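You operate a simulated robot arm through the tools that you are given. There is no shell and no other tool.

Carry out the task below with a simulated two-armed robot. There is one attempt and no reset: what you move stays moved.

JOB
Free the console's stop button, reset and set the large window down at STAND.
Fine: it was stopped mid-way; UP till CLEAR before GO; keep the grip on.

It is judged by the outcome, as a careful person would: the job done as asked, and still so three seconds after it is handed in. It fails if anything else is knocked over, pushed out of place, dropped, spilled or broken.

ROBOT AND FRAMES
Two 7-joint arms with two-finger parallel grippers on one trunk that stands fixed in place. Base frame: the origin is at the foot of the trunk, x ahead of it, y to its left, z up. Units: m, degrees, N and s.
The left shoulder is at [0.07, 0.188, 1.34], the right one opposite. With the tool pointing down near the work surface each hand reaches from about 0.24 to 0.78 m from the base axis, measured 20 degrees to its own side. Payload 3.91 kg a hand.
Tool frame (each hand has its own): the origin (TCP) lies between the finger pads and is the grasp point; the fingertips stand 0.03 m ahead of it; z points along the fingers, y is the line along which they close. Largest opening 0.11 m; finger width 0.02, thickness 0.01; the body of the gripper, 0.048 by 0.112 m, starts 0.055 m behind the TCP.
Orientation is told as [roll, pitch, yaw] about the base's x, y, z axes, in that order, counted from this pose: with the fingers straight down and closing along the base's y, the tool's x points along the base's -x, its y along +y and its z along -z.

CONTROLS
- The arms move only by the tool arm_command. It takes "left_moves", "right_moves" or both (then of equal length, played together; a hand with none holds still); each is a list of rows, each a list of 7 numbers: the shift along the tool's x, y, z in m, then the turn, a rotation vector about the tool's x, y, z in degrees, then the closure, from 0 (fully open) to 1 (shut). In form: [[tx, ty, tz, rx, ry, rz, gripper], ...]. A call has 1 to 20 rows; each row shifts and turns the commanded pose from where the row before left it, along the tool's axes as they then stand. Each row takes 0.2 s and may step no farther than 0.05 m and 8.6 degrees from the row before; otherwise, or with a gripper value out of range, the whole call is refused. Where a pose cannot be reached the arm comes as near as it can. A force on the tool above 60 N (or 10 N above the force at the start of the call, whichever is more), or a blocked arm, ends the call early, and 0.2 s more pass. Each finger travels about 0.072 m/s and halts on what it meets, pressing with about 26 N; the grip force reading is that of the motor and also rises with nothing between the fingers. The clock runs only during rows and for 0.2 s after the last one: add rows that do not move to give the fingers time. It gives the time, the measured TCP pose, the force on the tool (base axes), the opening and the grip force at its end, in the units of the frame above (readings bear some noise), with the torque about the TCP (base axes, N m) and any sound that the robot's microphone picked up.
- Cameras (640 x 400 px; columns grow to the right, rows downward): "scene" is now at [0.1351, 0.0347, 1.5758]; the picture's right is [0.37, -0.93, 0.00], its down [-0.45, -0.18, -0.88] and it looks along [0.81, 0.33, -0.48] (base axes); focal length 330 px, centre (320, 200). "left" rides on the left gripper at [0.072, -0.017, -0.103] in its tool frame; the picture's right is [0.23, 0.97, 0.00], its down [-0.76, 0.18, -0.62] and it looks along [-0.61, 0.14, 0.78] (tool axes); focal length 222 px, centre (320, 200). "right" rides on the right gripper at [0.072, 0.017, -0.104] in its tool frame; the picture's right is [-0.23, 0.97, 0.00], its down [-0.76, -0.18, -0.62] and it looks along [-0.61, -0.14, 0.78] (tool axes); focal length 222 px, centre (320, 200). There is no depth. A picture from a camera that has moved, and an enlarged one, comes with that camera's place and axes in the base frame and with its lens.
- snapshot(camera): a new picture of that camera. It takes no simulated time.
- raise_lower(by): slides the trunk up (or, below 0, down) by that many m; the arms and the scene camera ride with it, the base frame stays. It gives what a move gives, with no picture.
- turn_head(pan, tilt): turns the head with the scene camera to pan (to the left, within 86 degrees either way) and tilt (down, from -29 to 69), counted from straight ahead of the robot. It gives what a move gives.
- inspect(camera, box): a new picture of the part [left, top, right, bottom] of that camera's present view, enlarged. It takes no simulated time.
- hand_in(): hands the job in; it is judged then, once.

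Nothing tells you positions but the pictures and the camera data. Unless the task says otherwise, let go and move clear before handing in.

The tools are called after "Request:" by a JSON object that holds its "name" and its "arguments". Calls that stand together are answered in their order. arm_command: Moves the arms, as the interface text tells. Its arguments: {"type":"object","properties":{"left_moves":{"type":"array"},"right_moves":{"type":"array"}},"required":[]} The other tools are called the same way: raise_lower (by) slides the trunk up or down; turn_head (pan, tilt) turns the head that bears the scene camera; snapshot (camera) takes a picture; inspect (camera, box) takes an enlarged picture of a part of a camera's view; hand_in () hands the job in.

At the start:

```text
time: 0.0
left_tool_pos: [0.4148, 0.479, 1.3565]
left_ee_rot: [0.0, -0.1, 0.0]
left_contact_force: [0.7, -0.1, -1.0]
left_ft_torque: [0.01, 0.0, -0.03]
left_gripper_width: 0.1098
left_grasp_force: 0.0
right_tool_pos: [0.4568, 0.0017, 1.4205]
right_ee_rot: [-0.1, 0.1, 0.0]
right_contact_force: [0.1, 0.4, -0.5]
right_ft_torque: [-0.01, 0.03, 0.0]
right_gripper_width: 0.1097
right_grasp_force: 0.1
trunk travel left (down, up): [-0.85, 0.09]
head pan, tilt: [21.8, 28.7]
```

scene: 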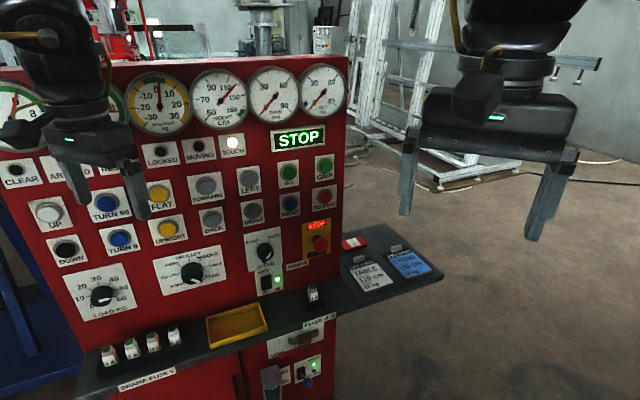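
right: 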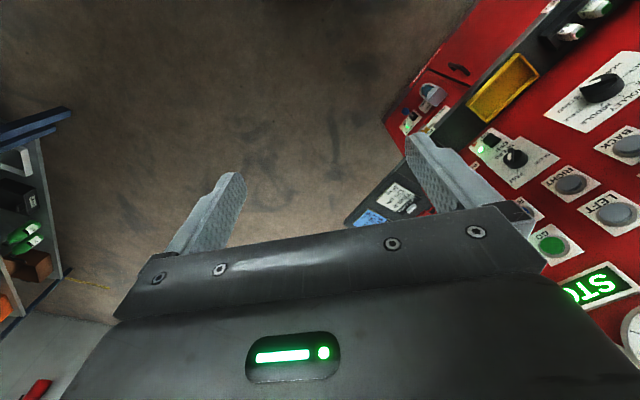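
left: 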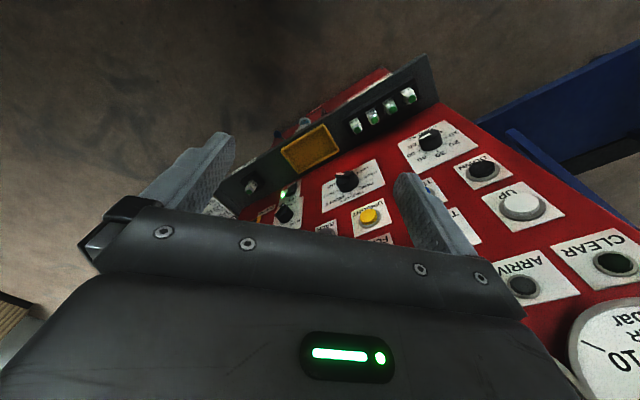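

I see a red control console with gauges, lamps, buttons, an emergency stop, fuses and placards, with a machine behind it. I'll look at it in detail before moving anything.

Request:
{"name": "inspect", "arguments": {"camera": "scene", "box": [0, 60, 200, 185]}}

Request:
{"name": "inspect", "arguments": {"camera": "scene", "box": [130, 60, 350, 198]}}

Request:
{"name": "inspect", "arguments": {"camera": "scene", "box": [0, 150, 200, 275]}}

Request:
{"name": "inspect", "arguments": {"camera": "scene", "box": [140, 150, 350, 281]}}

Request:
{"name": "inspect", "arguments": {"camera": "scene", "box": [240, 210, 450, 341]}}

Request:
{"name": "inspect", "arguments": {"camera": "scene", "box": [60, 270, 360, 400]}}

Request:
{"name": "inspect", "arguments": {"camera": "scene", "box": [80, 0, 400, 80]}}

```text
3.20 times, centred on (100, 122) of scene
camera zoom: at [0.1351, 0.0347, 1.5758], right [0.37, -0.93, 0.0], down [-0.45, -0.18, -0.88], along [0.81, 0.33, -0.48], focal length 1054 px, centre (1024, 448)
```

zoom: 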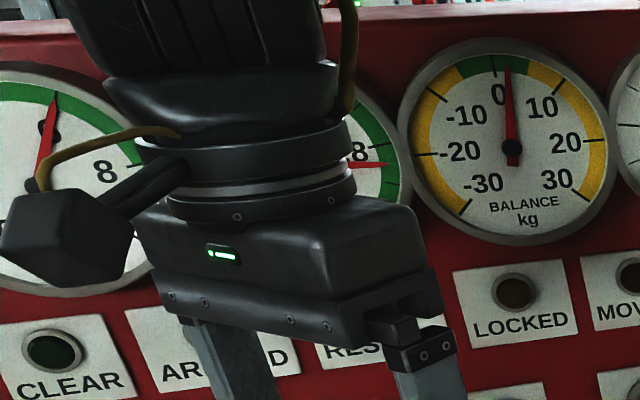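

```text
2.90 times, centred on (240, 129) of scene
camera zoom: at [0.1351, 0.0347, 1.5758], right [0.37, -0.93, 0.0], down [-0.45, -0.18, -0.88], along [0.81, 0.33, -0.48], focal length 955 px, centre (552, 406)
```

zoom: 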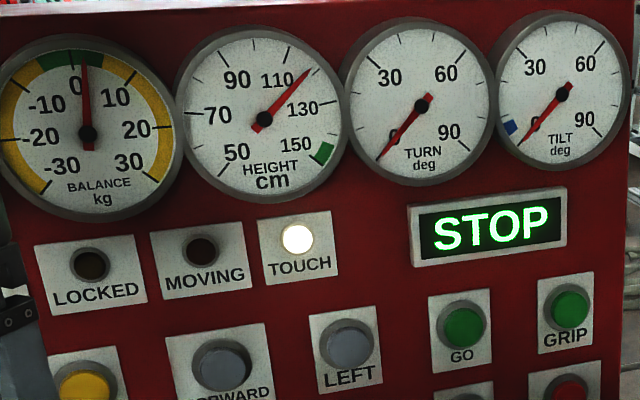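

```text
3.20 times, centred on (100, 212) of scene
camera zoom: at [0.1351, 0.0347, 1.5758], right [0.37, -0.93, 0.0], down [-0.45, -0.18, -0.88], along [0.81, 0.33, -0.48], focal length 1054 px, centre (1024, 160)
```

zoom: 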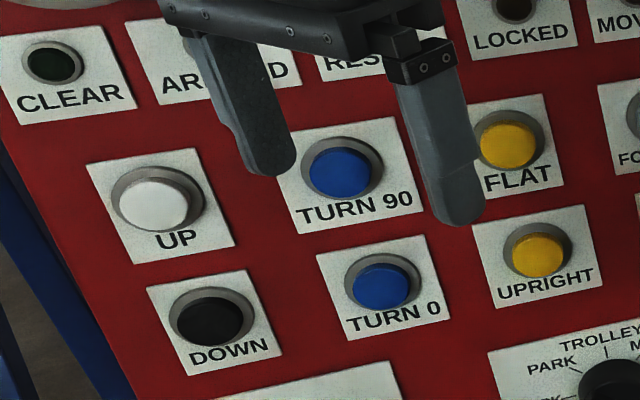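

```text
3.05 times, centred on (245, 216) of scene
camera zoom: at [0.1351, 0.0347, 1.5758], right [0.37, -0.93, 0.0], down [-0.45, -0.18, -0.88], along [0.81, 0.33, -0.48], focal length 1004 px, centre (549, 153)
```

zoom: 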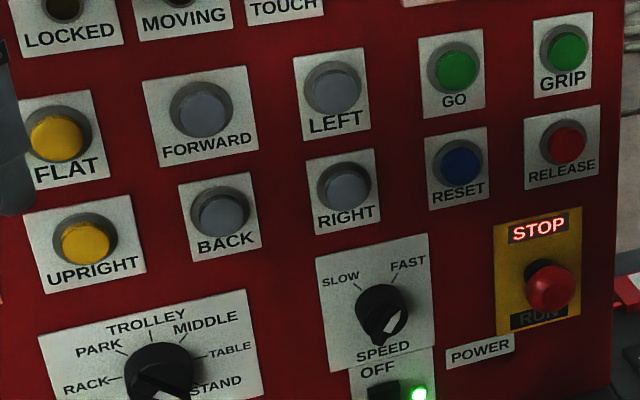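

```text
3.05 times, centred on (345, 276) of scene
camera zoom: at [0.1351, 0.0347, 1.5758], right [0.37, -0.93, 0.0], down [-0.45, -0.18, -0.88], along [0.81, 0.33, -0.48], focal length 1004 px, centre (244, -30)
```

zoom: 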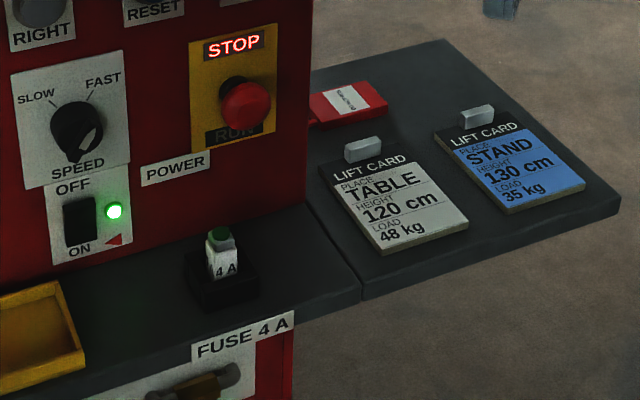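

```text
2.13 times, centred on (210, 335) of scene
camera zoom: at [0.1351, 0.0347, 1.5758], right [0.37, -0.93, 0.0], down [-0.45, -0.18, -0.88], along [0.81, 0.33, -0.48], focal length 703 px, centre (555, -88)
```

zoom: 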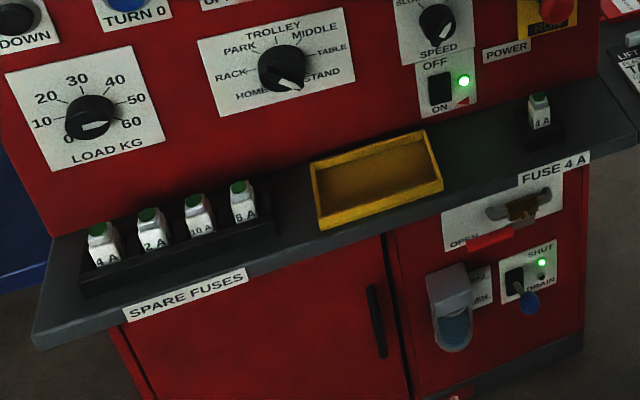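

```text
2.00 times, centred on (240, 40) of scene
camera zoom: at [0.1351, 0.0347, 1.5758], right [0.37, -0.93, 0.0], down [-0.45, -0.18, -0.88], along [0.81, 0.33, -0.48], focal length 659 px, centre (480, 520)
```

zoom: 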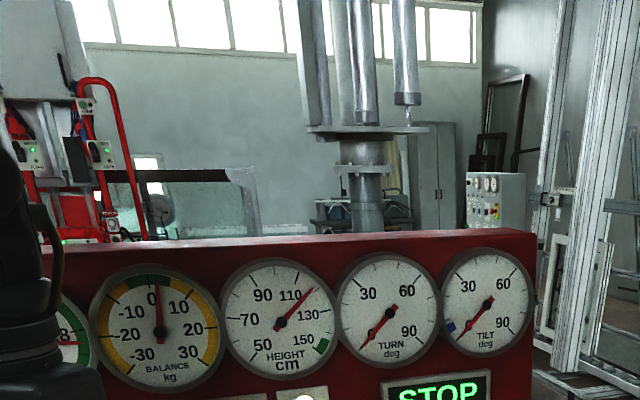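

The console runs a vacuum lift with a place selector, a load dial, lift cards and an E-stop showing STOP. Next I'll look round the room to see the lift, the window and the places.

Request:
{"name": "turn_head", "arguments": {"pan": 22, "tilt": -5}}

Request:
{"name": "snapshot", "arguments": {"camera": "scene"}}

Request:
{"name": "turn_head", "arguments": {"pan": 75, "tilt": 10}}

Request:
{"name": "snapshot", "arguments": {"camera": "scene"}}

Request:
{"name": "turn_head", "arguments": {"pan": -30, "tilt": 10}}

Request:
{"name": "snapshot", "arguments": {"camera": "scene"}}

Request:
{"name": "turn_head", "arguments": {"pan": -75, "tilt": 20}}

Request:
{"name": "snapshot", "arguments": {"camera": "scene"}}

```text
time: 1.0
left_tool_pos: [0.4152, 0.4775, 1.3569]
left_ee_rot: [0.0, 0.0, -0.1]
left_contact_force: [0.1, -0.3, -0.4]
left_ft_torque: [-0.01, -0.02, 0.02]
left_gripper_width: 0.1098
left_grasp_force: 0.1
right_tool_pos: [0.4581, 0.0022, 1.4203]
right_ee_rot: [-0.1, 0.0, -0.1]
right_contact_force: [-0.1, -0.5, 0.5]
right_ft_torque: [0.02, -0.01, -0.02]
right_gripper_width: 0.11
right_grasp_force: 0.1
trunk travel left (down, up): [-0.85, 0.09]
head pan, tilt: [22.0, -5.0]
```

```text
taken
camera scene: at [0.1317, 0.0337, 1.6297], right [0.37, -0.93, 0.0], down [0.08, 0.03, -1.0], along [0.92, 0.37, 0.09], focal length 330 px, centre (320, 200)
```

scene: 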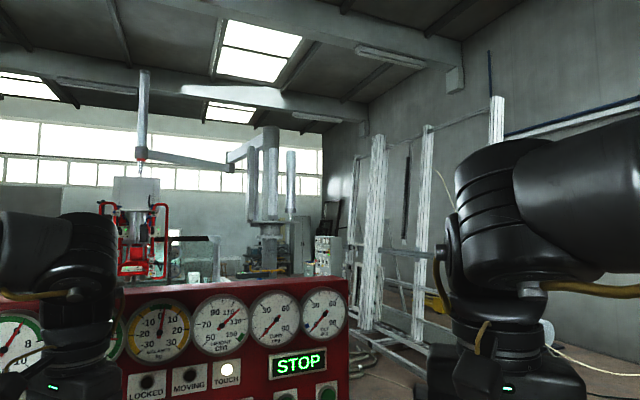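

```text
time: 2.2
left_tool_pos: [0.4163, 0.4783, 1.3565]
left_ee_rot: [-0.1, 0.1, 0.0]
left_contact_force: [0.4, 0.2, 0.0]
left_ft_torque: [0.01, 0.04, 0.0]
left_gripper_width: 0.1101
left_grasp_force: 0.0
right_tool_pos: [0.4569, 0.0032, 1.4198]
right_ee_rot: [0.0, 0.0, 0.1]
right_contact_force: [0.4, -0.9, 0.3]
right_ft_torque: [-0.02, -0.03, 0.01]
right_gripper_width: 0.1102
right_grasp_force: 0.1
trunk travel left (down, up): [-0.85, 0.09]
head pan, tilt: [75.0, 10.0]
```

```text
taken
camera scene: at [0.0748, 0.0907, 1.6061], right [0.97, -0.26, 0.0], down [-0.05, -0.17, -0.98], along [0.26, 0.95, -0.17], focal length 330 px, centre (320, 200)
```

scene: 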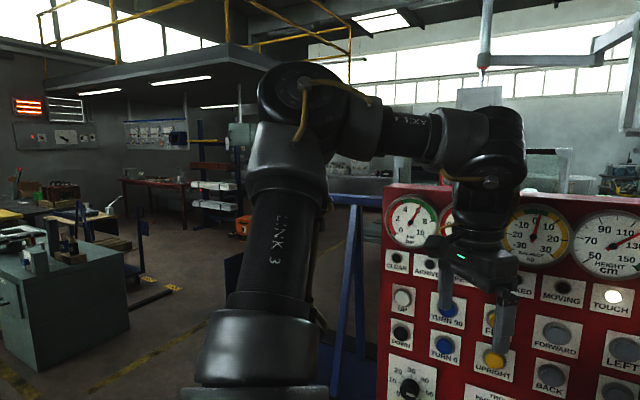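

```text
time: 4.0
left_tool_pos: [0.416, 0.4771, 1.3555]
left_ee_rot: [0.0, 0.0, 0.0]
left_contact_force: [-0.6, 1.2, -0.1]
left_ft_torque: [-0.02, 0.03, -0.01]
left_gripper_width: 0.1102
left_grasp_force: 0.1
right_tool_pos: [0.4564, 0.0039, 1.418]
right_ee_rot: [0.0, 0.0, -0.1]
right_contact_force: [-0.7, -1.0, -0.5]
right_ft_torque: [0.01, 0.03, 0.01]
right_gripper_width: 0.1101
right_grasp_force: 0.1
trunk travel left (down, up): [-0.85, 0.09]
head pan, tilt: [-30.0, 10.0]
```

```text
taken
camera scene: at [0.1312, -0.0455, 1.6061], right [-0.5, -0.87, 0.0], down [-0.15, 0.09, -0.98], along [0.85, -0.49, -0.17], focal length 330 px, centre (320, 200)
```

scene: 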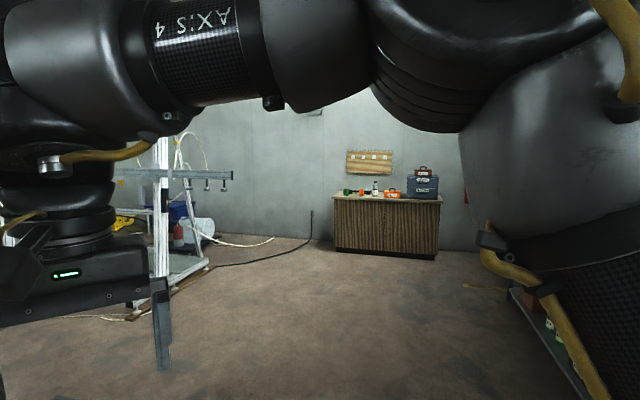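

```text
time: 5.2
left_tool_pos: [0.4157, 0.4783, 1.3565]
left_ee_rot: [0.0, 0.1, 0.1]
left_contact_force: [-0.8, -0.4, 0.1]
left_ft_torque: [-0.03, 0.0, -0.01]
left_gripper_width: 0.1097
left_grasp_force: 0.0
right_tool_pos: [0.4584, 0.0025, 1.4211]
right_ee_rot: [0.0, 0.0, 0.0]
right_contact_force: [0.3, 0.8, -0.1]
right_ft_torque: [0.01, -0.01, 0.0]
right_gripper_width: 0.1099
right_grasp_force: 0.0
trunk travel left (down, up): [-0.85, 0.09]
head pan, tilt: [-75.0, 20.0]
```

```text
taken
camera scene: at [0.0748, -0.0889, 1.5898], right [-0.97, -0.26, 0.0], down [-0.09, 0.33, -0.94], along [0.24, -0.91, -0.34], focal length 330 px, centre (320, 200)
```

scene: 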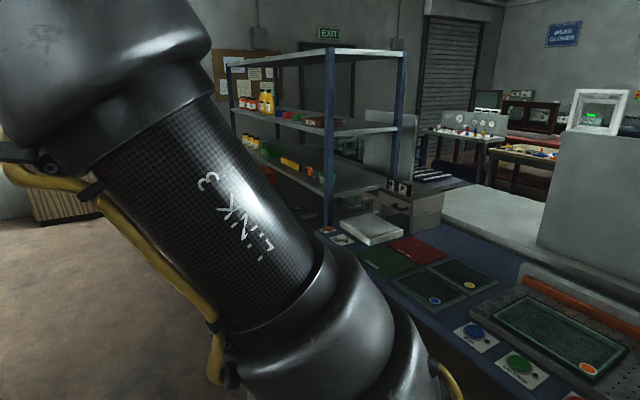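

The lift (a jib with a red suction head) stands behind the console. I'll zoom in on it and on the area it serves.

Request:
{"name": "turn_head", "arguments": {"pan": 30, "tilt": 5}}

Request:
{"name": "inspect", "arguments": {"camera": "scene", "box": [80, 80, 280, 205]}}

Request:
{"name": "inspect", "arguments": {"camera": "scene", "box": [220, 80, 420, 205]}}

Request:
{"name": "inspect", "arguments": {"camera": "scene", "box": [360, 80, 560, 205]}}

Request:
{"name": "inspect", "arguments": {"camera": "scene", "box": [0, 0, 640, 400]}}

Request:
{"name": "inspect", "arguments": {"camera": "scene", "box": [30, 200, 230, 325]}}

```text
time: 7.0
left_tool_pos: [0.4156, 0.4793, 1.3565]
left_ee_rot: [0.0, 0.0, 0.0]
left_contact_force: [-0.4, 0.6, -0.1]
left_ft_torque: [0.01, 0.0, 0.0]
left_gripper_width: 0.1102
left_grasp_force: 0.1
right_tool_pos: [0.4571, 0.0028, 1.4209]
right_ee_rot: [0.0, -0.1, 0.0]
right_contact_force: [1.0, 0.0, -0.9]
right_ft_torque: [-0.04, 0.01, 0.02]
right_gripper_width: 0.11
right_grasp_force: 0.1
trunk travel left (down, up): [-0.85, 0.09]
head pan, tilt: [30.0, 5.0]
```

```text
3.20 times, centred on (180, 142) of scene
camera zoom: at [0.1302, 0.0468, 1.6141], right [0.5, -0.87, 0.0], down [-0.08, -0.04, -1.0], along [0.86, 0.5, -0.09], focal length 1054 px, centre (768, 384)
```

zoom: 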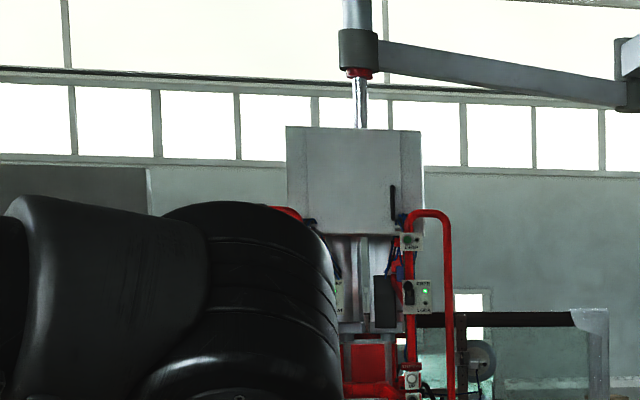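

```text
3.20 times, centred on (320, 142) of scene
camera zoom: at [0.1302, 0.0468, 1.6141], right [0.5, -0.87, 0.0], down [-0.08, -0.04, -1.0], along [0.86, 0.5, -0.09], focal length 1054 px, centre (320, 384)
```

zoom: 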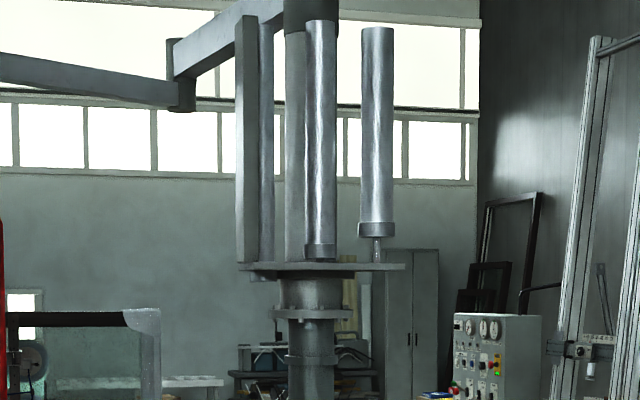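

```text
3.20 times, centred on (460, 142) of scene
camera zoom: at [0.1302, 0.0468, 1.6141], right [0.5, -0.87, 0.0], down [-0.08, -0.04, -1.0], along [0.86, 0.5, -0.09], focal length 1054 px, centre (-128, 384)
```

zoom: 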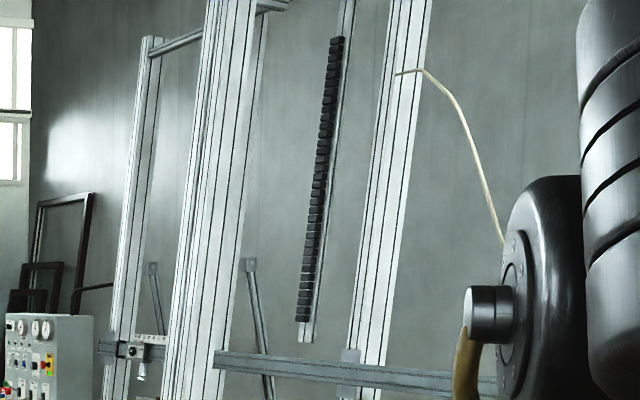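

```text
1.00 times, centred on (320, 200) of scene (not enlarged: the box is as wide or as high as the picture)
camera zoom: at [0.1302, 0.0468, 1.6141], right [0.5, -0.87, 0.0], down [-0.08, -0.04, -1.0], along [0.86, 0.5, -0.09], focal length 330 px, centre (320, 200)
```

zoom: 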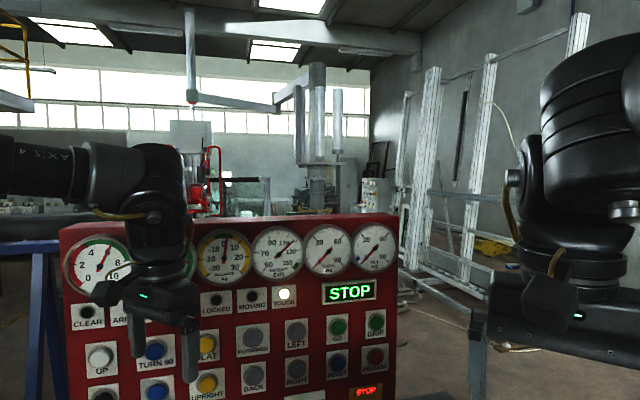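

```text
3.20 times, centred on (130, 262) of scene
camera zoom: at [0.1302, 0.0468, 1.6141], right [0.5, -0.87, 0.0], down [-0.08, -0.04, -1.0], along [0.86, 0.5, -0.09], focal length 1054 px, centre (928, 0)
```

zoom: 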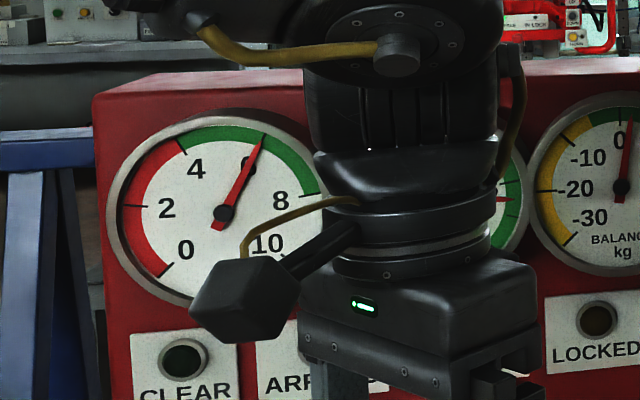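

The panel stands at about 45° to me: UP is near [0.48, 0.79, 1.21] and GO near [0.86, 0.41, 1.21], and it leans back slightly. I'll turn the left hand to face the panel, fingers shut, well away from it, so I can press buttons and read it with the wrist camera.

Request:
{"name": "arm_command", "arguments": {"left_moves": [[0, 0, 0, 0, 0, -7.6, 0.5], [0, 0, 0, 0, 0, -7.6, 1], [0, 0, 0, 0, 0, -7.6, 1], [0, 0, 0, 0, 0, -7.6, 1], [0, 0, 0, 0, 0, -7.6, 1], [0, 0, 0, 0, 0, -7, 1], [0, 0, 0, 0, -8.1, 0, 1], [0, 0, 0, 0, -8.1, 0, 1], [0, 0, 0, 0, -8.1, 0, 1], [0, 0, 0, 0, -8.1, 0, 1], [0, 0, 0, 0, -8.1, 0, 1], [0, 0, 0, 0, -8.1, 0, 1], [0, 0, 0, 0, -8.1, 0, 1], [0, 0, 0, 0, -8.1, 0, 1], [0, 0, 0, 0, -8.1, 0, 1], [0, 0, 0, 0, -8.1, 0, 1]]}}

Request:
{"name": "snapshot", "arguments": {"camera": "left"}}

Request:
{"name": "snapshot", "arguments": {"camera": "scene"}}

```text
time: 10.4
left_tool_pos: [0.3388, 0.5938, 1.422]
left_ee_rot: [0.4, -59.8, 44.5]
left_contact_force: [0.1, -0.1, 0.4]
left_ft_torque: [0.01, 0.03, 0.02]
left_gripper_width: 0.0
left_grasp_force: 26.3
left hand out of reach, approached as far as the arm can: row 8, 9, 10, 11, 12, 13, 14, 15, 16
right_tool_pos: [0.4536, -0.0054, 1.4222]
right_ee_rot: [0.3, -0.1, -0.1]
right_contact_force: [-0.8, -1.2, 0.0]
right_ft_torque: [0.06, -0.01, -0.02]
right_gripper_width: 0.11
right_grasp_force: 0.0
trunk travel left (down, up): [-0.85, 0.09]
head pan, tilt: [30.0, 5.0]
```

```text
taken
camera left: at [0.2622, 0.4928, 1.4109], right [-0.77, 0.61, -0.19], down [-0.23, 0.01, 0.97], along [0.6, 0.79, 0.13], focal length 222 px, centre (320, 200)
```

left: 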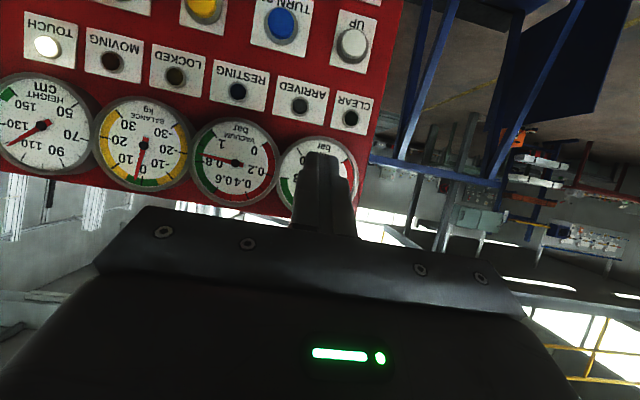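

```text
taken
camera scene: at [0.126, 0.038, 1.6147], right [0.5, -0.87, 0.0], down [-0.07, -0.04, -1.0], along [0.86, 0.5, -0.08], focal length 330 px, centre (320, 200)
```

scene: 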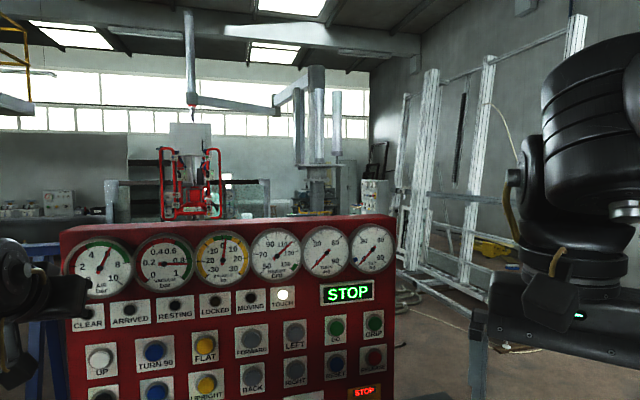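

The hand is too near the shoulder to turn fully, but the view is clear now. I'll read the lift and the panel.

Request:
{"name": "inspect", "arguments": {"camera": "scene", "box": [90, 110, 290, 235]}}

Request:
{"name": "inspect", "arguments": {"camera": "scene", "box": [60, 215, 260, 340]}}

Request:
{"name": "turn_head", "arguments": {"pan": 30, "tilt": 45}}

Request:
{"name": "snapshot", "arguments": {"camera": "scene"}}

Request:
{"name": "inspect", "arguments": {"camera": "scene", "box": [60, 130, 260, 255]}}

Request:
{"name": "inspect", "arguments": {"camera": "scene", "box": [220, 60, 420, 185]}}

Request:
{"name": "inspect", "arguments": {"camera": "scene", "box": [200, 180, 400, 305]}}

Request:
{"name": "inspect", "arguments": {"camera": "scene", "box": [340, 90, 500, 190]}}

```text
3.20 times, centred on (190, 172) of scene
camera zoom: at [0.126, 0.038, 1.6147], right [0.5, -0.87, 0.0], down [-0.07, -0.04, -1.0], along [0.86, 0.5, -0.08], focal length 1054 px, centre (736, 288)
```

zoom: 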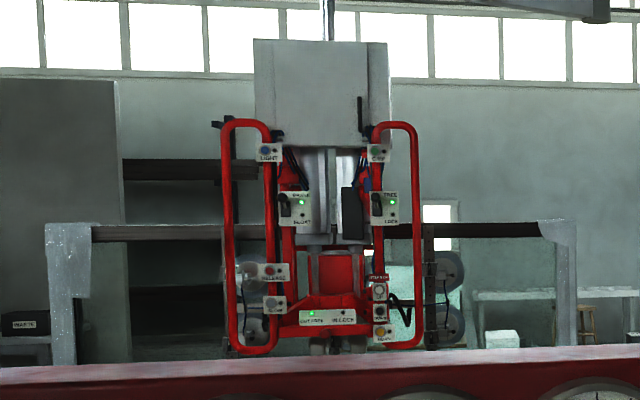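

```text
3.20 times, centred on (160, 278) of scene
camera zoom: at [0.126, 0.038, 1.6147], right [0.5, -0.87, 0.0], down [-0.07, -0.04, -1.0], along [0.86, 0.5, -0.08], focal length 1054 px, centre (832, -48)
```

zoom: 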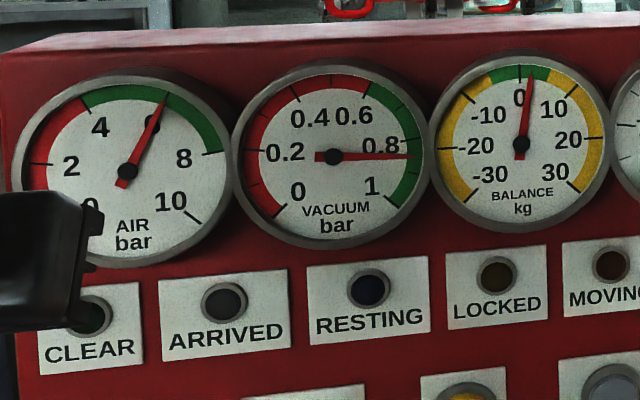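

```text
time: 11.4
left_tool_pos: [0.3432, 0.6033, 1.4156]
left_ee_rot: [-0.1, -59.2, 44.6]
left_contact_force: [1.1, 0.2, -0.6]
left_ft_torque: [-0.01, 0.0, -0.01]
left_gripper_width: 0.0
left_grasp_force: 26.2
right_tool_pos: [0.4572, 0.0048, 1.42]
right_ee_rot: [-0.2, 0.1, 0.1]
right_contact_force: [0.7, 0.7, 0.0]
right_ft_torque: [-0.02, 0.02, 0.02]
right_gripper_width: 0.1102
right_grasp_force: 0.2
trunk travel left (down, up): [-0.85, 0.09]
head pan, tilt: [30.0, 45.0]
```

```text
taken
camera scene: at [0.1214, 0.0438, 1.5511], right [0.5, -0.87, 0.0], down [-0.61, -0.35, -0.71], along [0.61, 0.35, -0.71], focal length 330 px, centre (320, 200)
```

scene: 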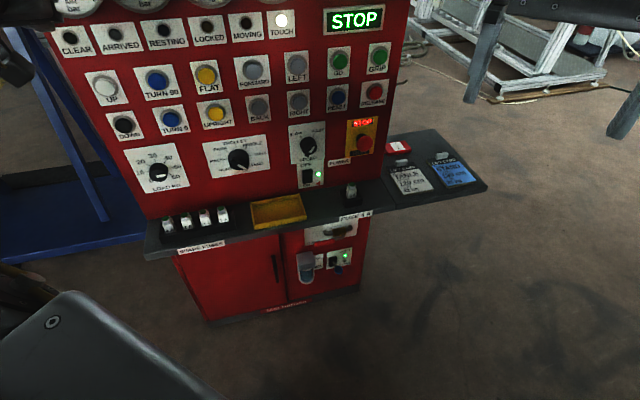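

```text
3.20 times, centred on (160, 192) of scene
camera zoom: at [0.1214, 0.0438, 1.5511], right [0.5, -0.87, 0.0], down [-0.61, -0.35, -0.71], along [0.61, 0.35, -0.71], focal length 1054 px, centre (832, 224)
```

zoom: 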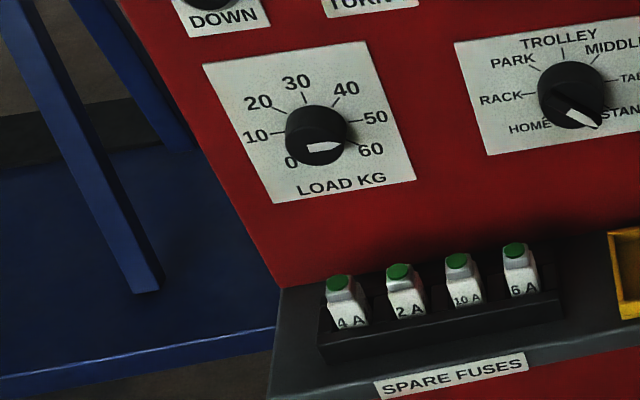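

```text
3.20 times, centred on (320, 122) of scene
camera zoom: at [0.1214, 0.0438, 1.5511], right [0.5, -0.87, 0.0], down [-0.61, -0.35, -0.71], along [0.61, 0.35, -0.71], focal length 1054 px, centre (320, 448)
```

zoom: 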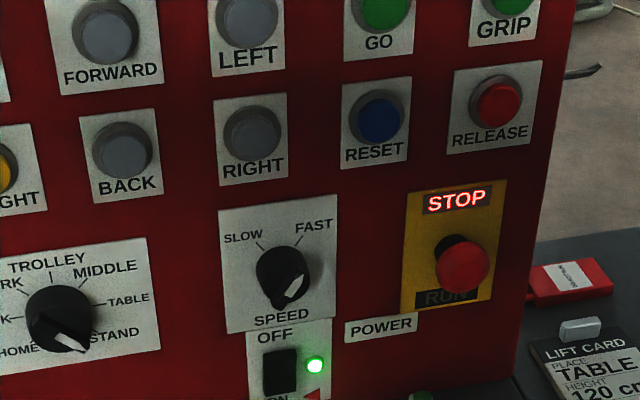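

```text
3.20 times, centred on (300, 242) of scene
camera zoom: at [0.1214, 0.0438, 1.5511], right [0.5, -0.87, 0.0], down [-0.61, -0.35, -0.71], along [0.61, 0.35, -0.71], focal length 1054 px, centre (384, 64)
```

zoom: 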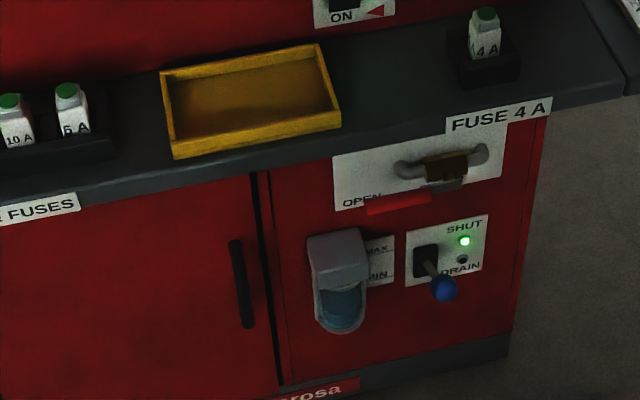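

```text
4.00 times, centred on (420, 140) of scene
camera zoom: at [0.1214, 0.0438, 1.5511], right [0.5, -0.87, 0.0], down [-0.61, -0.35, -0.71], along [0.61, 0.35, -0.71], focal length 1318 px, centre (-80, 440)
```

zoom: 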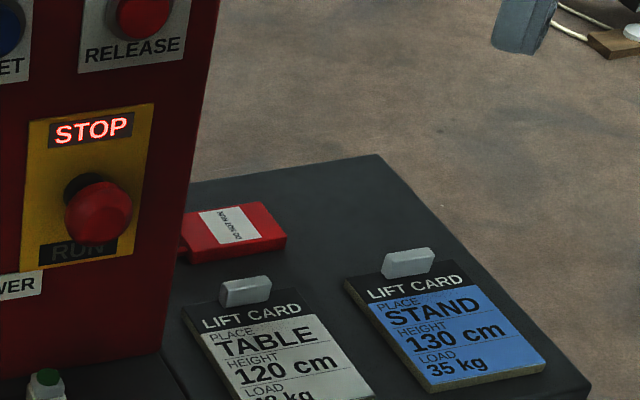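

The dials need a closer look (LOAD reads near 60 or 50, and the selector seems to point at HOME/STAND). I'll bring the left hand out about 0.2 m in front of the panel's middle to read it, starting with a small move to check where commands start from.

Request:
{"name": "arm_command", "arguments": {"left_moves": [[0.0198, -0.0282, 0.0195, 0, 0, 0, 1], [0.0198, -0.0282, 0.0195, 0, 0, 0, 1]]}}

```text
time: 12.0
left_tool_pos: [0.381, 0.6212, 1.3644]
left_ee_rot: [0.0, -59.2, 44.5]
left_contact_force: [0.6, 0.7, 0.2]
left_ft_torque: [0.03, 0.06, 0.01]
left_gripper_width: 0.0
left_grasp_force: 26.1
left hand out of reach, approached as far as the arm can: row 1, 2
right_tool_pos: [0.4608, 0.0048, 1.4187]
right_ee_rot: [-0.1, 0.3, -0.1]
right_contact_force: [-0.1, 0.6, 0.5]
right_ft_torque: [-0.01, 0.06, 0.01]
right_gripper_width: 0.11
right_grasp_force: 0.1
trunk travel left (down, up): [-0.85, 0.09]
head pan, tilt: [30.0, 45.0]
```

Request:
{"name": "arm_command", "arguments": {"left_moves": [[0.0198, -0.0252, 0.0225, 0, 0, 0, 1], [0.0198, -0.0252, 0.0225, 0, 0, 0, 1], [0.0198, -0.0252, 0.0225, 0, 0, 0, 1], [0.0198, -0.0252, 0.0225, 0, 0, 0, 1], [0.0198, -0.0252, 0.0225, 0, 0, 0, 1]]}}

Request:
{"name": "snapshot", "arguments": {"camera": "left"}}

Request:
{"name": "snapshot", "arguments": {"camera": "scene"}}

```text
time: 13.2
left_tool_pos: [0.4242, 0.6385, 1.2628]
left_ee_rot: [-0.1, -59.3, 45.0]
left_contact_force: [0.0, 0.6, 0.3]
left_ft_torque: [-0.01, -0.03, -0.04]
left_gripper_width: 0.0
left_grasp_force: 25.6
left hand out of reach, approached as far as the arm can: row 1, 2, 3, 4, 5
right_tool_pos: [0.4587, 0.0028, 1.4199]
right_ee_rot: [0.0, 0.1, 0.1]
right_contact_force: [0.5, 0.2, 0.6]
right_ft_torque: [-0.01, -0.01, -0.03]
right_gripper_width: 0.11
right_grasp_force: 0.1
trunk travel left (down, up): [-0.85, 0.09]
head pan, tilt: [30.0, 45.0]
```

```text
taken
camera left: at [0.3462, 0.5359, 1.2548], right [-0.77, 0.61, -0.2], down [-0.23, 0.02, 0.97], along [0.59, 0.79, 0.12], focal length 222 px, centre (320, 200)
```

left: 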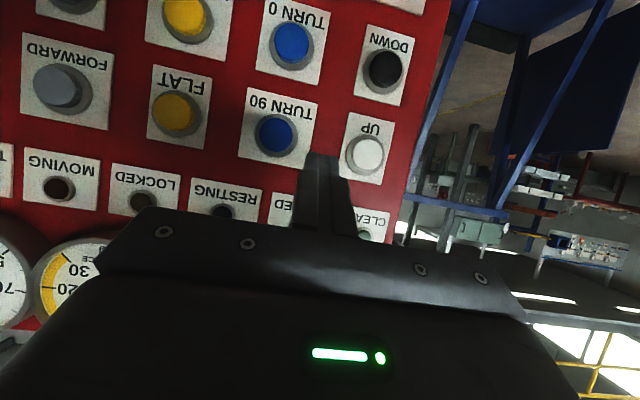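

```text
taken
camera scene: at [0.1229, 0.0412, 1.551], right [0.5, -0.87, 0.0], down [-0.61, -0.35, -0.71], along [0.61, 0.35, -0.71], focal length 330 px, centre (320, 200)
```

scene: 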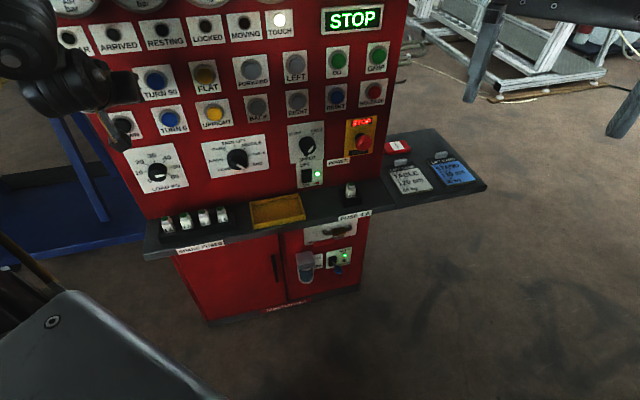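

The arm has a minimum reach around its shoulder, so I must stay near the panel or to the left. First I'll zoom in on the dials and the E-stop with the scene camera.

Request:
{"name": "inspect", "arguments": {"camera": "scene", "box": [118, 140, 198, 190]}}

Request:
{"name": "inspect", "arguments": {"camera": "scene", "box": [198, 130, 278, 180]}}

Request:
{"name": "inspect", "arguments": {"camera": "scene", "box": [325, 110, 405, 160]}}

Request:
{"name": "inspect", "arguments": {"camera": "scene", "box": [380, 130, 480, 192]}}

Request:
{"name": "inspect", "arguments": {"camera": "scene", "box": [280, 115, 360, 165]}}

```text
8.00 times, centred on (158, 165) of scene
camera zoom: at [0.1229, 0.0412, 1.551], right [0.5, -0.87, 0.0], down [-0.61, -0.35, -0.71], along [0.61, 0.35, -0.71], focal length 2636 px, centre (1616, 480)
```

zoom: 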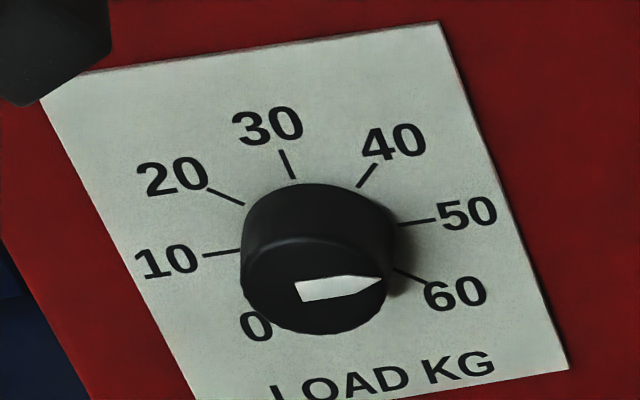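

```text
8.00 times, centred on (238, 155) of scene
camera zoom: at [0.1229, 0.0412, 1.551], right [0.5, -0.87, 0.0], down [-0.61, -0.35, -0.71], along [0.61, 0.35, -0.71], focal length 2636 px, centre (976, 560)
```

zoom: 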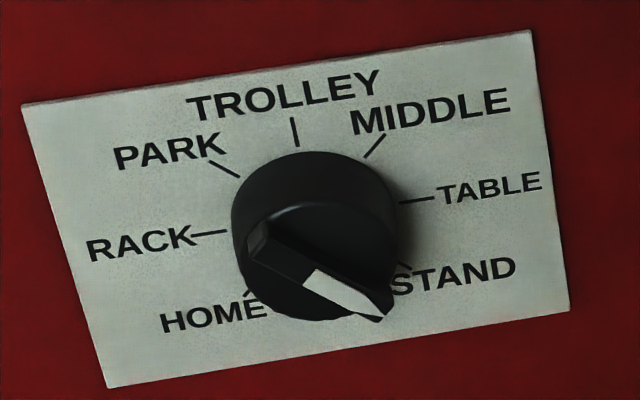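

```text
8.00 times, centred on (365, 135) of scene
camera zoom: at [0.1229, 0.0412, 1.551], right [0.5, -0.87, 0.0], down [-0.61, -0.35, -0.71], along [0.61, 0.35, -0.71], focal length 2636 px, centre (-40, 720)
```

zoom: 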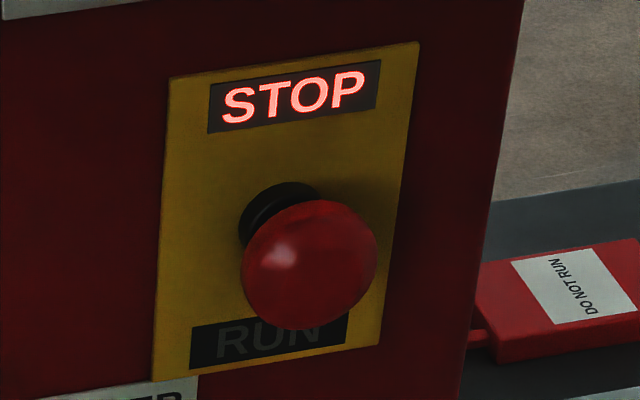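

```text
6.40 times, centred on (430, 161) of scene
camera zoom: at [0.1229, 0.0412, 1.551], right [0.5, -0.87, 0.0], down [-0.61, -0.35, -0.71], along [0.61, 0.35, -0.71], focal length 2109 px, centre (-384, 450)
```

zoom: 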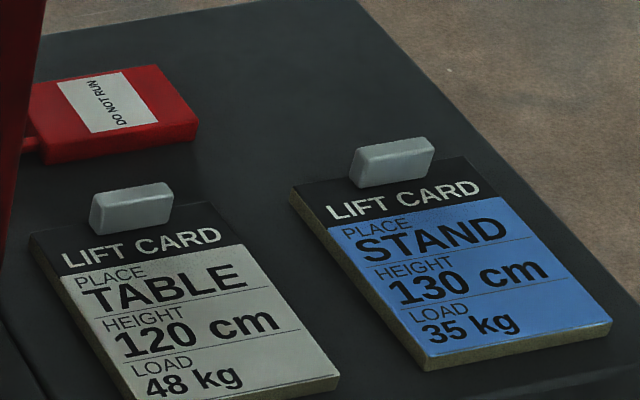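

```text
8.00 times, centred on (320, 140) of scene
camera zoom: at [0.1229, 0.0412, 1.551], right [0.5, -0.87, 0.0], down [-0.61, -0.35, -0.71], along [0.61, 0.35, -0.71], focal length 2636 px, centre (320, 680)
```

zoom: 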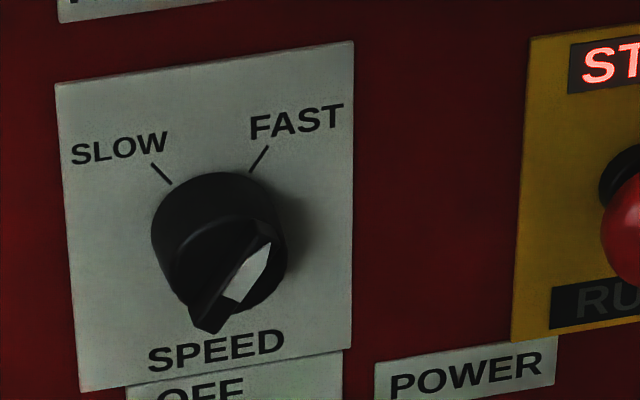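

The selector already points at STAND, LOAD sits at about 50, SPEED is on FAST, and the "DO NOT RUN" tag lies loose by the cards. Now a closer look at the lift, its window and the gauges.

Request:
{"name": "turn_head", "arguments": {"pan": 33, "tilt": 8}}

Request:
{"name": "snapshot", "arguments": {"camera": "scene"}}

Request:
{"name": "inspect", "arguments": {"camera": "scene", "box": [110, 90, 320, 220]}}

Request:
{"name": "inspect", "arguments": {"camera": "scene", "box": [180, 120, 260, 170]}}

Request:
{"name": "inspect", "arguments": {"camera": "scene", "box": [180, 160, 260, 210]}}

Request:
{"name": "inspect", "arguments": {"camera": "scene", "box": [260, 200, 420, 300]}}

Request:
{"name": "inspect", "arguments": {"camera": "scene", "box": [400, 60, 640, 210]}}

```text
time: 14.3
left_tool_pos: [0.4208, 0.6372, 1.265]
left_ee_rot: [0.0, -59.4, 44.9]
left_contact_force: [-0.1, 0.4, 0.3]
left_ft_torque: [0.01, -0.03, -0.01]
left_gripper_width: 0.0
left_grasp_force: 25.9
right_tool_pos: [0.4571, 0.0016, 1.4206]
right_ee_rot: [0.1, 0.0, 0.0]
right_contact_force: [0.2, 0.4, 0.0]
right_ft_torque: [0.0, -0.03, 0.01]
right_gripper_width: 0.11
right_grasp_force: 0.3
trunk travel left (down, up): [-0.85, 0.09]
head pan, tilt: [33.0, 8.0]
```

```text
taken
camera scene: at [0.1276, 0.0498, 1.6093], right [0.54, -0.84, 0.0], down [-0.12, -0.08, -0.99], along [0.83, 0.54, -0.14], focal length 330 px, centre (320, 200)
```

scene: 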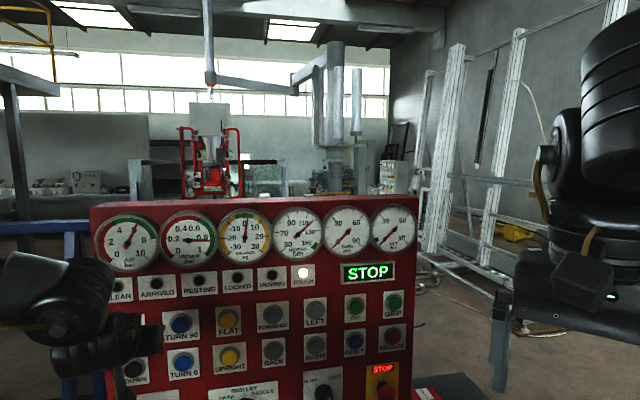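

```text
3.05 times, centred on (215, 155) of scene
camera zoom: at [0.1276, 0.0498, 1.6093], right [0.54, -0.84, 0.0], down [-0.12, -0.08, -0.99], along [0.83, 0.54, -0.14], focal length 1004 px, centre (640, 337)
```

zoom: 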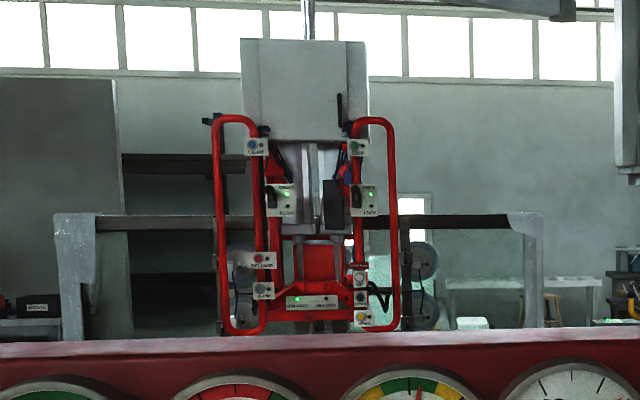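

```text
8.00 times, centred on (220, 145) of scene
camera zoom: at [0.1276, 0.0498, 1.6093], right [0.54, -0.84, 0.0], down [-0.12, -0.08, -0.99], along [0.83, 0.54, -0.14], focal length 2636 px, centre (1120, 640)
```

zoom: 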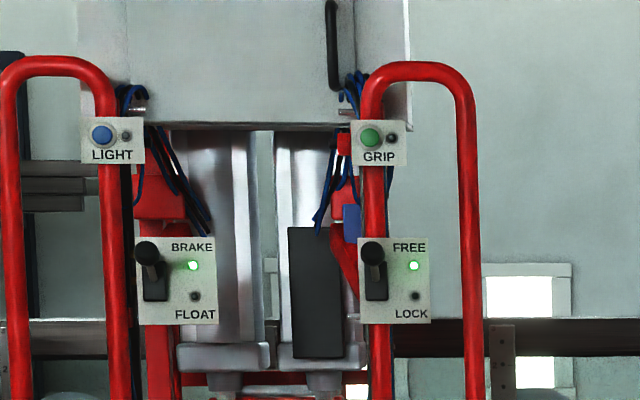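

```text
8.00 times, centred on (220, 185) of scene
camera zoom: at [0.1276, 0.0498, 1.6093], right [0.54, -0.84, 0.0], down [-0.12, -0.08, -0.99], along [0.83, 0.54, -0.14], focal length 2636 px, centre (1120, 320)
```

zoom: 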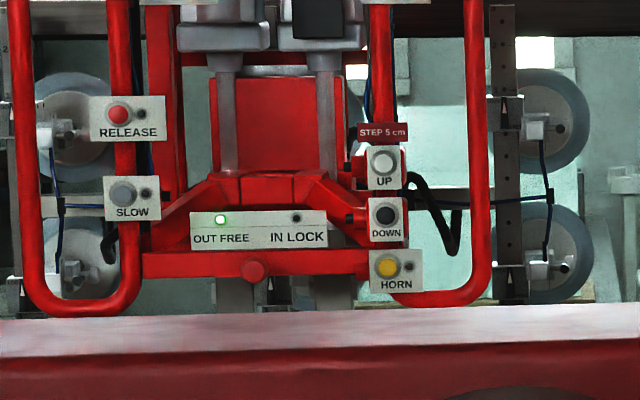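

```text
4.00 times, centred on (340, 250) of scene
camera zoom: at [0.1276, 0.0498, 1.6093], right [0.54, -0.84, 0.0], down [-0.12, -0.08, -0.99], along [0.83, 0.54, -0.14], focal length 1318 px, centre (240, 0)
```

zoom: 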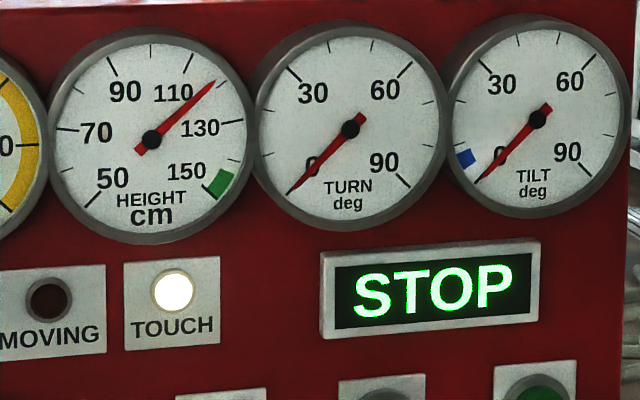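

```text
2.67 times, centred on (520, 135) of scene
camera zoom: at [0.1276, 0.0498, 1.6093], right [0.54, -0.84, 0.0], down [-0.12, -0.08, -0.99], along [0.83, 0.54, -0.14], focal length 879 px, centre (-213, 373)
```

zoom: 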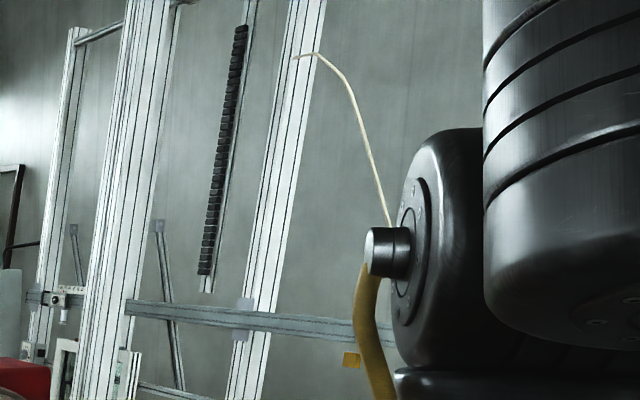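

Height is about 117 cm, tilt about 0, and the display says STOP. I'll bring the left hand lower, facing the panel square on, then travel along it towards the stop button.

Request:
{"name": "arm_command", "arguments": {"left_moves": [[0.0317, -0.0064, 0.0274, 0, 0, 0, 1], [0.0317, -0.0064, 0.0274, 0, 0, 0, 1], [0.0317, -0.0064, 0.0274, 0, 0, 0, 1], [0.0317, -0.0064, 0.0274, 0, 0, 0, 1], [0, 0, 0, 0, -7.2, 0, 1], [0, 0, 0, 0, -7.2, 0, 1], [0, 0, 0, 0, -7.2, 0, 1]]}}

Request:
{"name": "snapshot", "arguments": {"camera": "left"}}

```text
time: 15.9
left_tool_pos: [0.476, 0.6337, 1.0968]
left_ee_rot: [-5.0, -73.3, 47.1]
left_contact_force: [-0.2, 1.3, 0.1]
left_ft_torque: [0.02, -0.01, -0.03]
left_gripper_width: 0.0001
left_grasp_force: 26.1
left hand out of reach, approached as far as the arm can: row 6
right_tool_pos: [0.4564, 0.006, 1.4205]
right_ee_rot: [-0.1, 0.2, 0.0]
right_contact_force: [0.1, -0.5, -0.7]
right_ft_torque: [0.02, -0.01, 0.05]
right_gripper_width: 0.11
right_grasp_force: 0.0
trunk travel left (down, up): [-0.85, 0.09]
head pan, tilt: [33.0, 8.0]
```

```text
taken
camera left: at [0.3993, 0.5386, 1.0568], right [-0.7, 0.67, -0.24], down [-0.42, -0.11, 0.9], along [0.58, 0.73, 0.36], focal length 222 px, centre (320, 200)
```

left: 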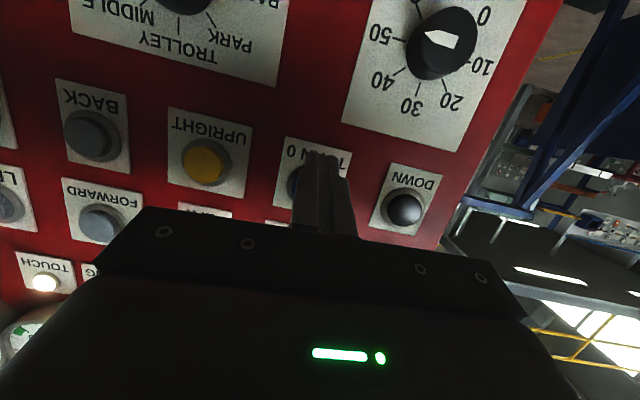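

The LOAD mark is at about 50 and BALANCE is in the green, so I'll leave it. I'll now travel along the panel to the front of the stop button and open the fingers.

Request:
{"name": "arm_command", "arguments": {"left_moves": [[0.0029, -0.0388, -0.0022, 0, 0, 0, 1], [0.0029, -0.0388, -0.0022, 0, 0, 0, 1], [0.0029, -0.0388, -0.0022, 0, 0, 0, 1], [0.0029, -0.0388, -0.0022, 0, 0, 0, 1], [0.0029, -0.0388, -0.0022, 0, 0, 0, 1], [0.0029, -0.0388, -0.0022, 0, 0, 0, 1], [0, 0, 0, -1.75, -3.85, 0.35, 1], [0, 0, 0, -1.75, -3.85, 0.35, 1], [0.0074, -0.0373, -0.0105, 0, 0, 0, 0.8], [0.0074, -0.0373, -0.0105, 0, 0, 0, 0.3], [0.0074, -0.0373, -0.0105, 0, 0, 0, 0.3], [0.0074, -0.0373, -0.0105, 0, 0, 0, 0.3], [0.0074, -0.0373, -0.0105, 0, 0, 0, 0.3], [0.0074, -0.0373, -0.0105, 0, 0, 0, 0.3], [0.0074, -0.0373, -0.0105, 0, 0, 0, 0.3]]}}

Request:
{"name": "snapshot", "arguments": {"camera": "left"}}

Request:
{"name": "snapshot", "arguments": {"camera": "scene"}}

```text
time: 19.1
left_tool_pos: [0.7541, 0.2295, 1.0415]
left_ee_rot: [13.8, -84.4, 33.5]
left_contact_force: [-0.2, 0.2, -1.1]
left_ft_torque: [0.01, -0.01, -0.01]
left_gripper_width: 0.077
left_grasp_force: 0.1
right_tool_pos: [0.4589, -0.0025, 1.4199]
right_ee_rot: [0.2, 0.0, -0.1]
right_contact_force: [-0.4, -0.4, -0.5]
right_ft_torque: [0.05, 0.0, 0.01]
right_gripper_width: 0.1103
right_grasp_force: 0.0
trunk travel left (down, up): [-0.85, 0.09]
head pan, tilt: [33.0, 8.0]
```

```text
taken
camera left: at [0.6913, 0.1378, 0.979], right [-0.73, 0.65, -0.2], down [-0.49, -0.3, 0.82], along [0.47, 0.7, 0.53], focal length 222 px, centre (320, 200)
```

left: 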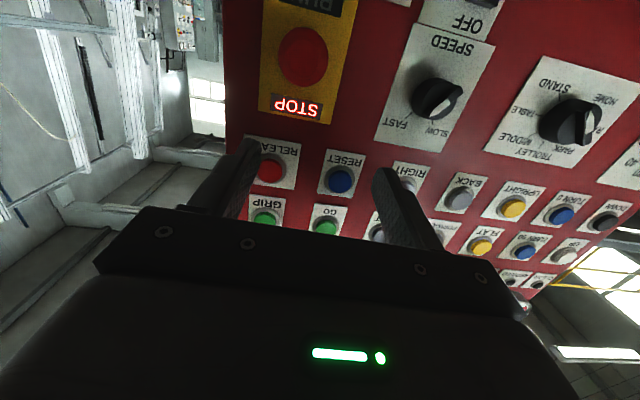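

```text
taken
camera scene: at [0.1298, 0.0467, 1.6092], right [0.54, -0.84, 0.0], down [-0.12, -0.07, -0.99], along [0.83, 0.54, -0.14], focal length 330 px, centre (320, 200)
```

scene: 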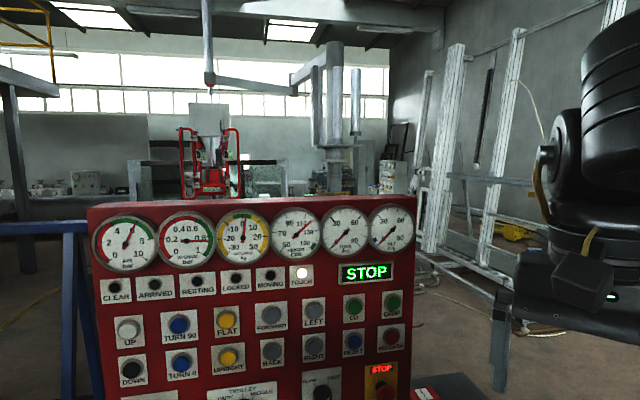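

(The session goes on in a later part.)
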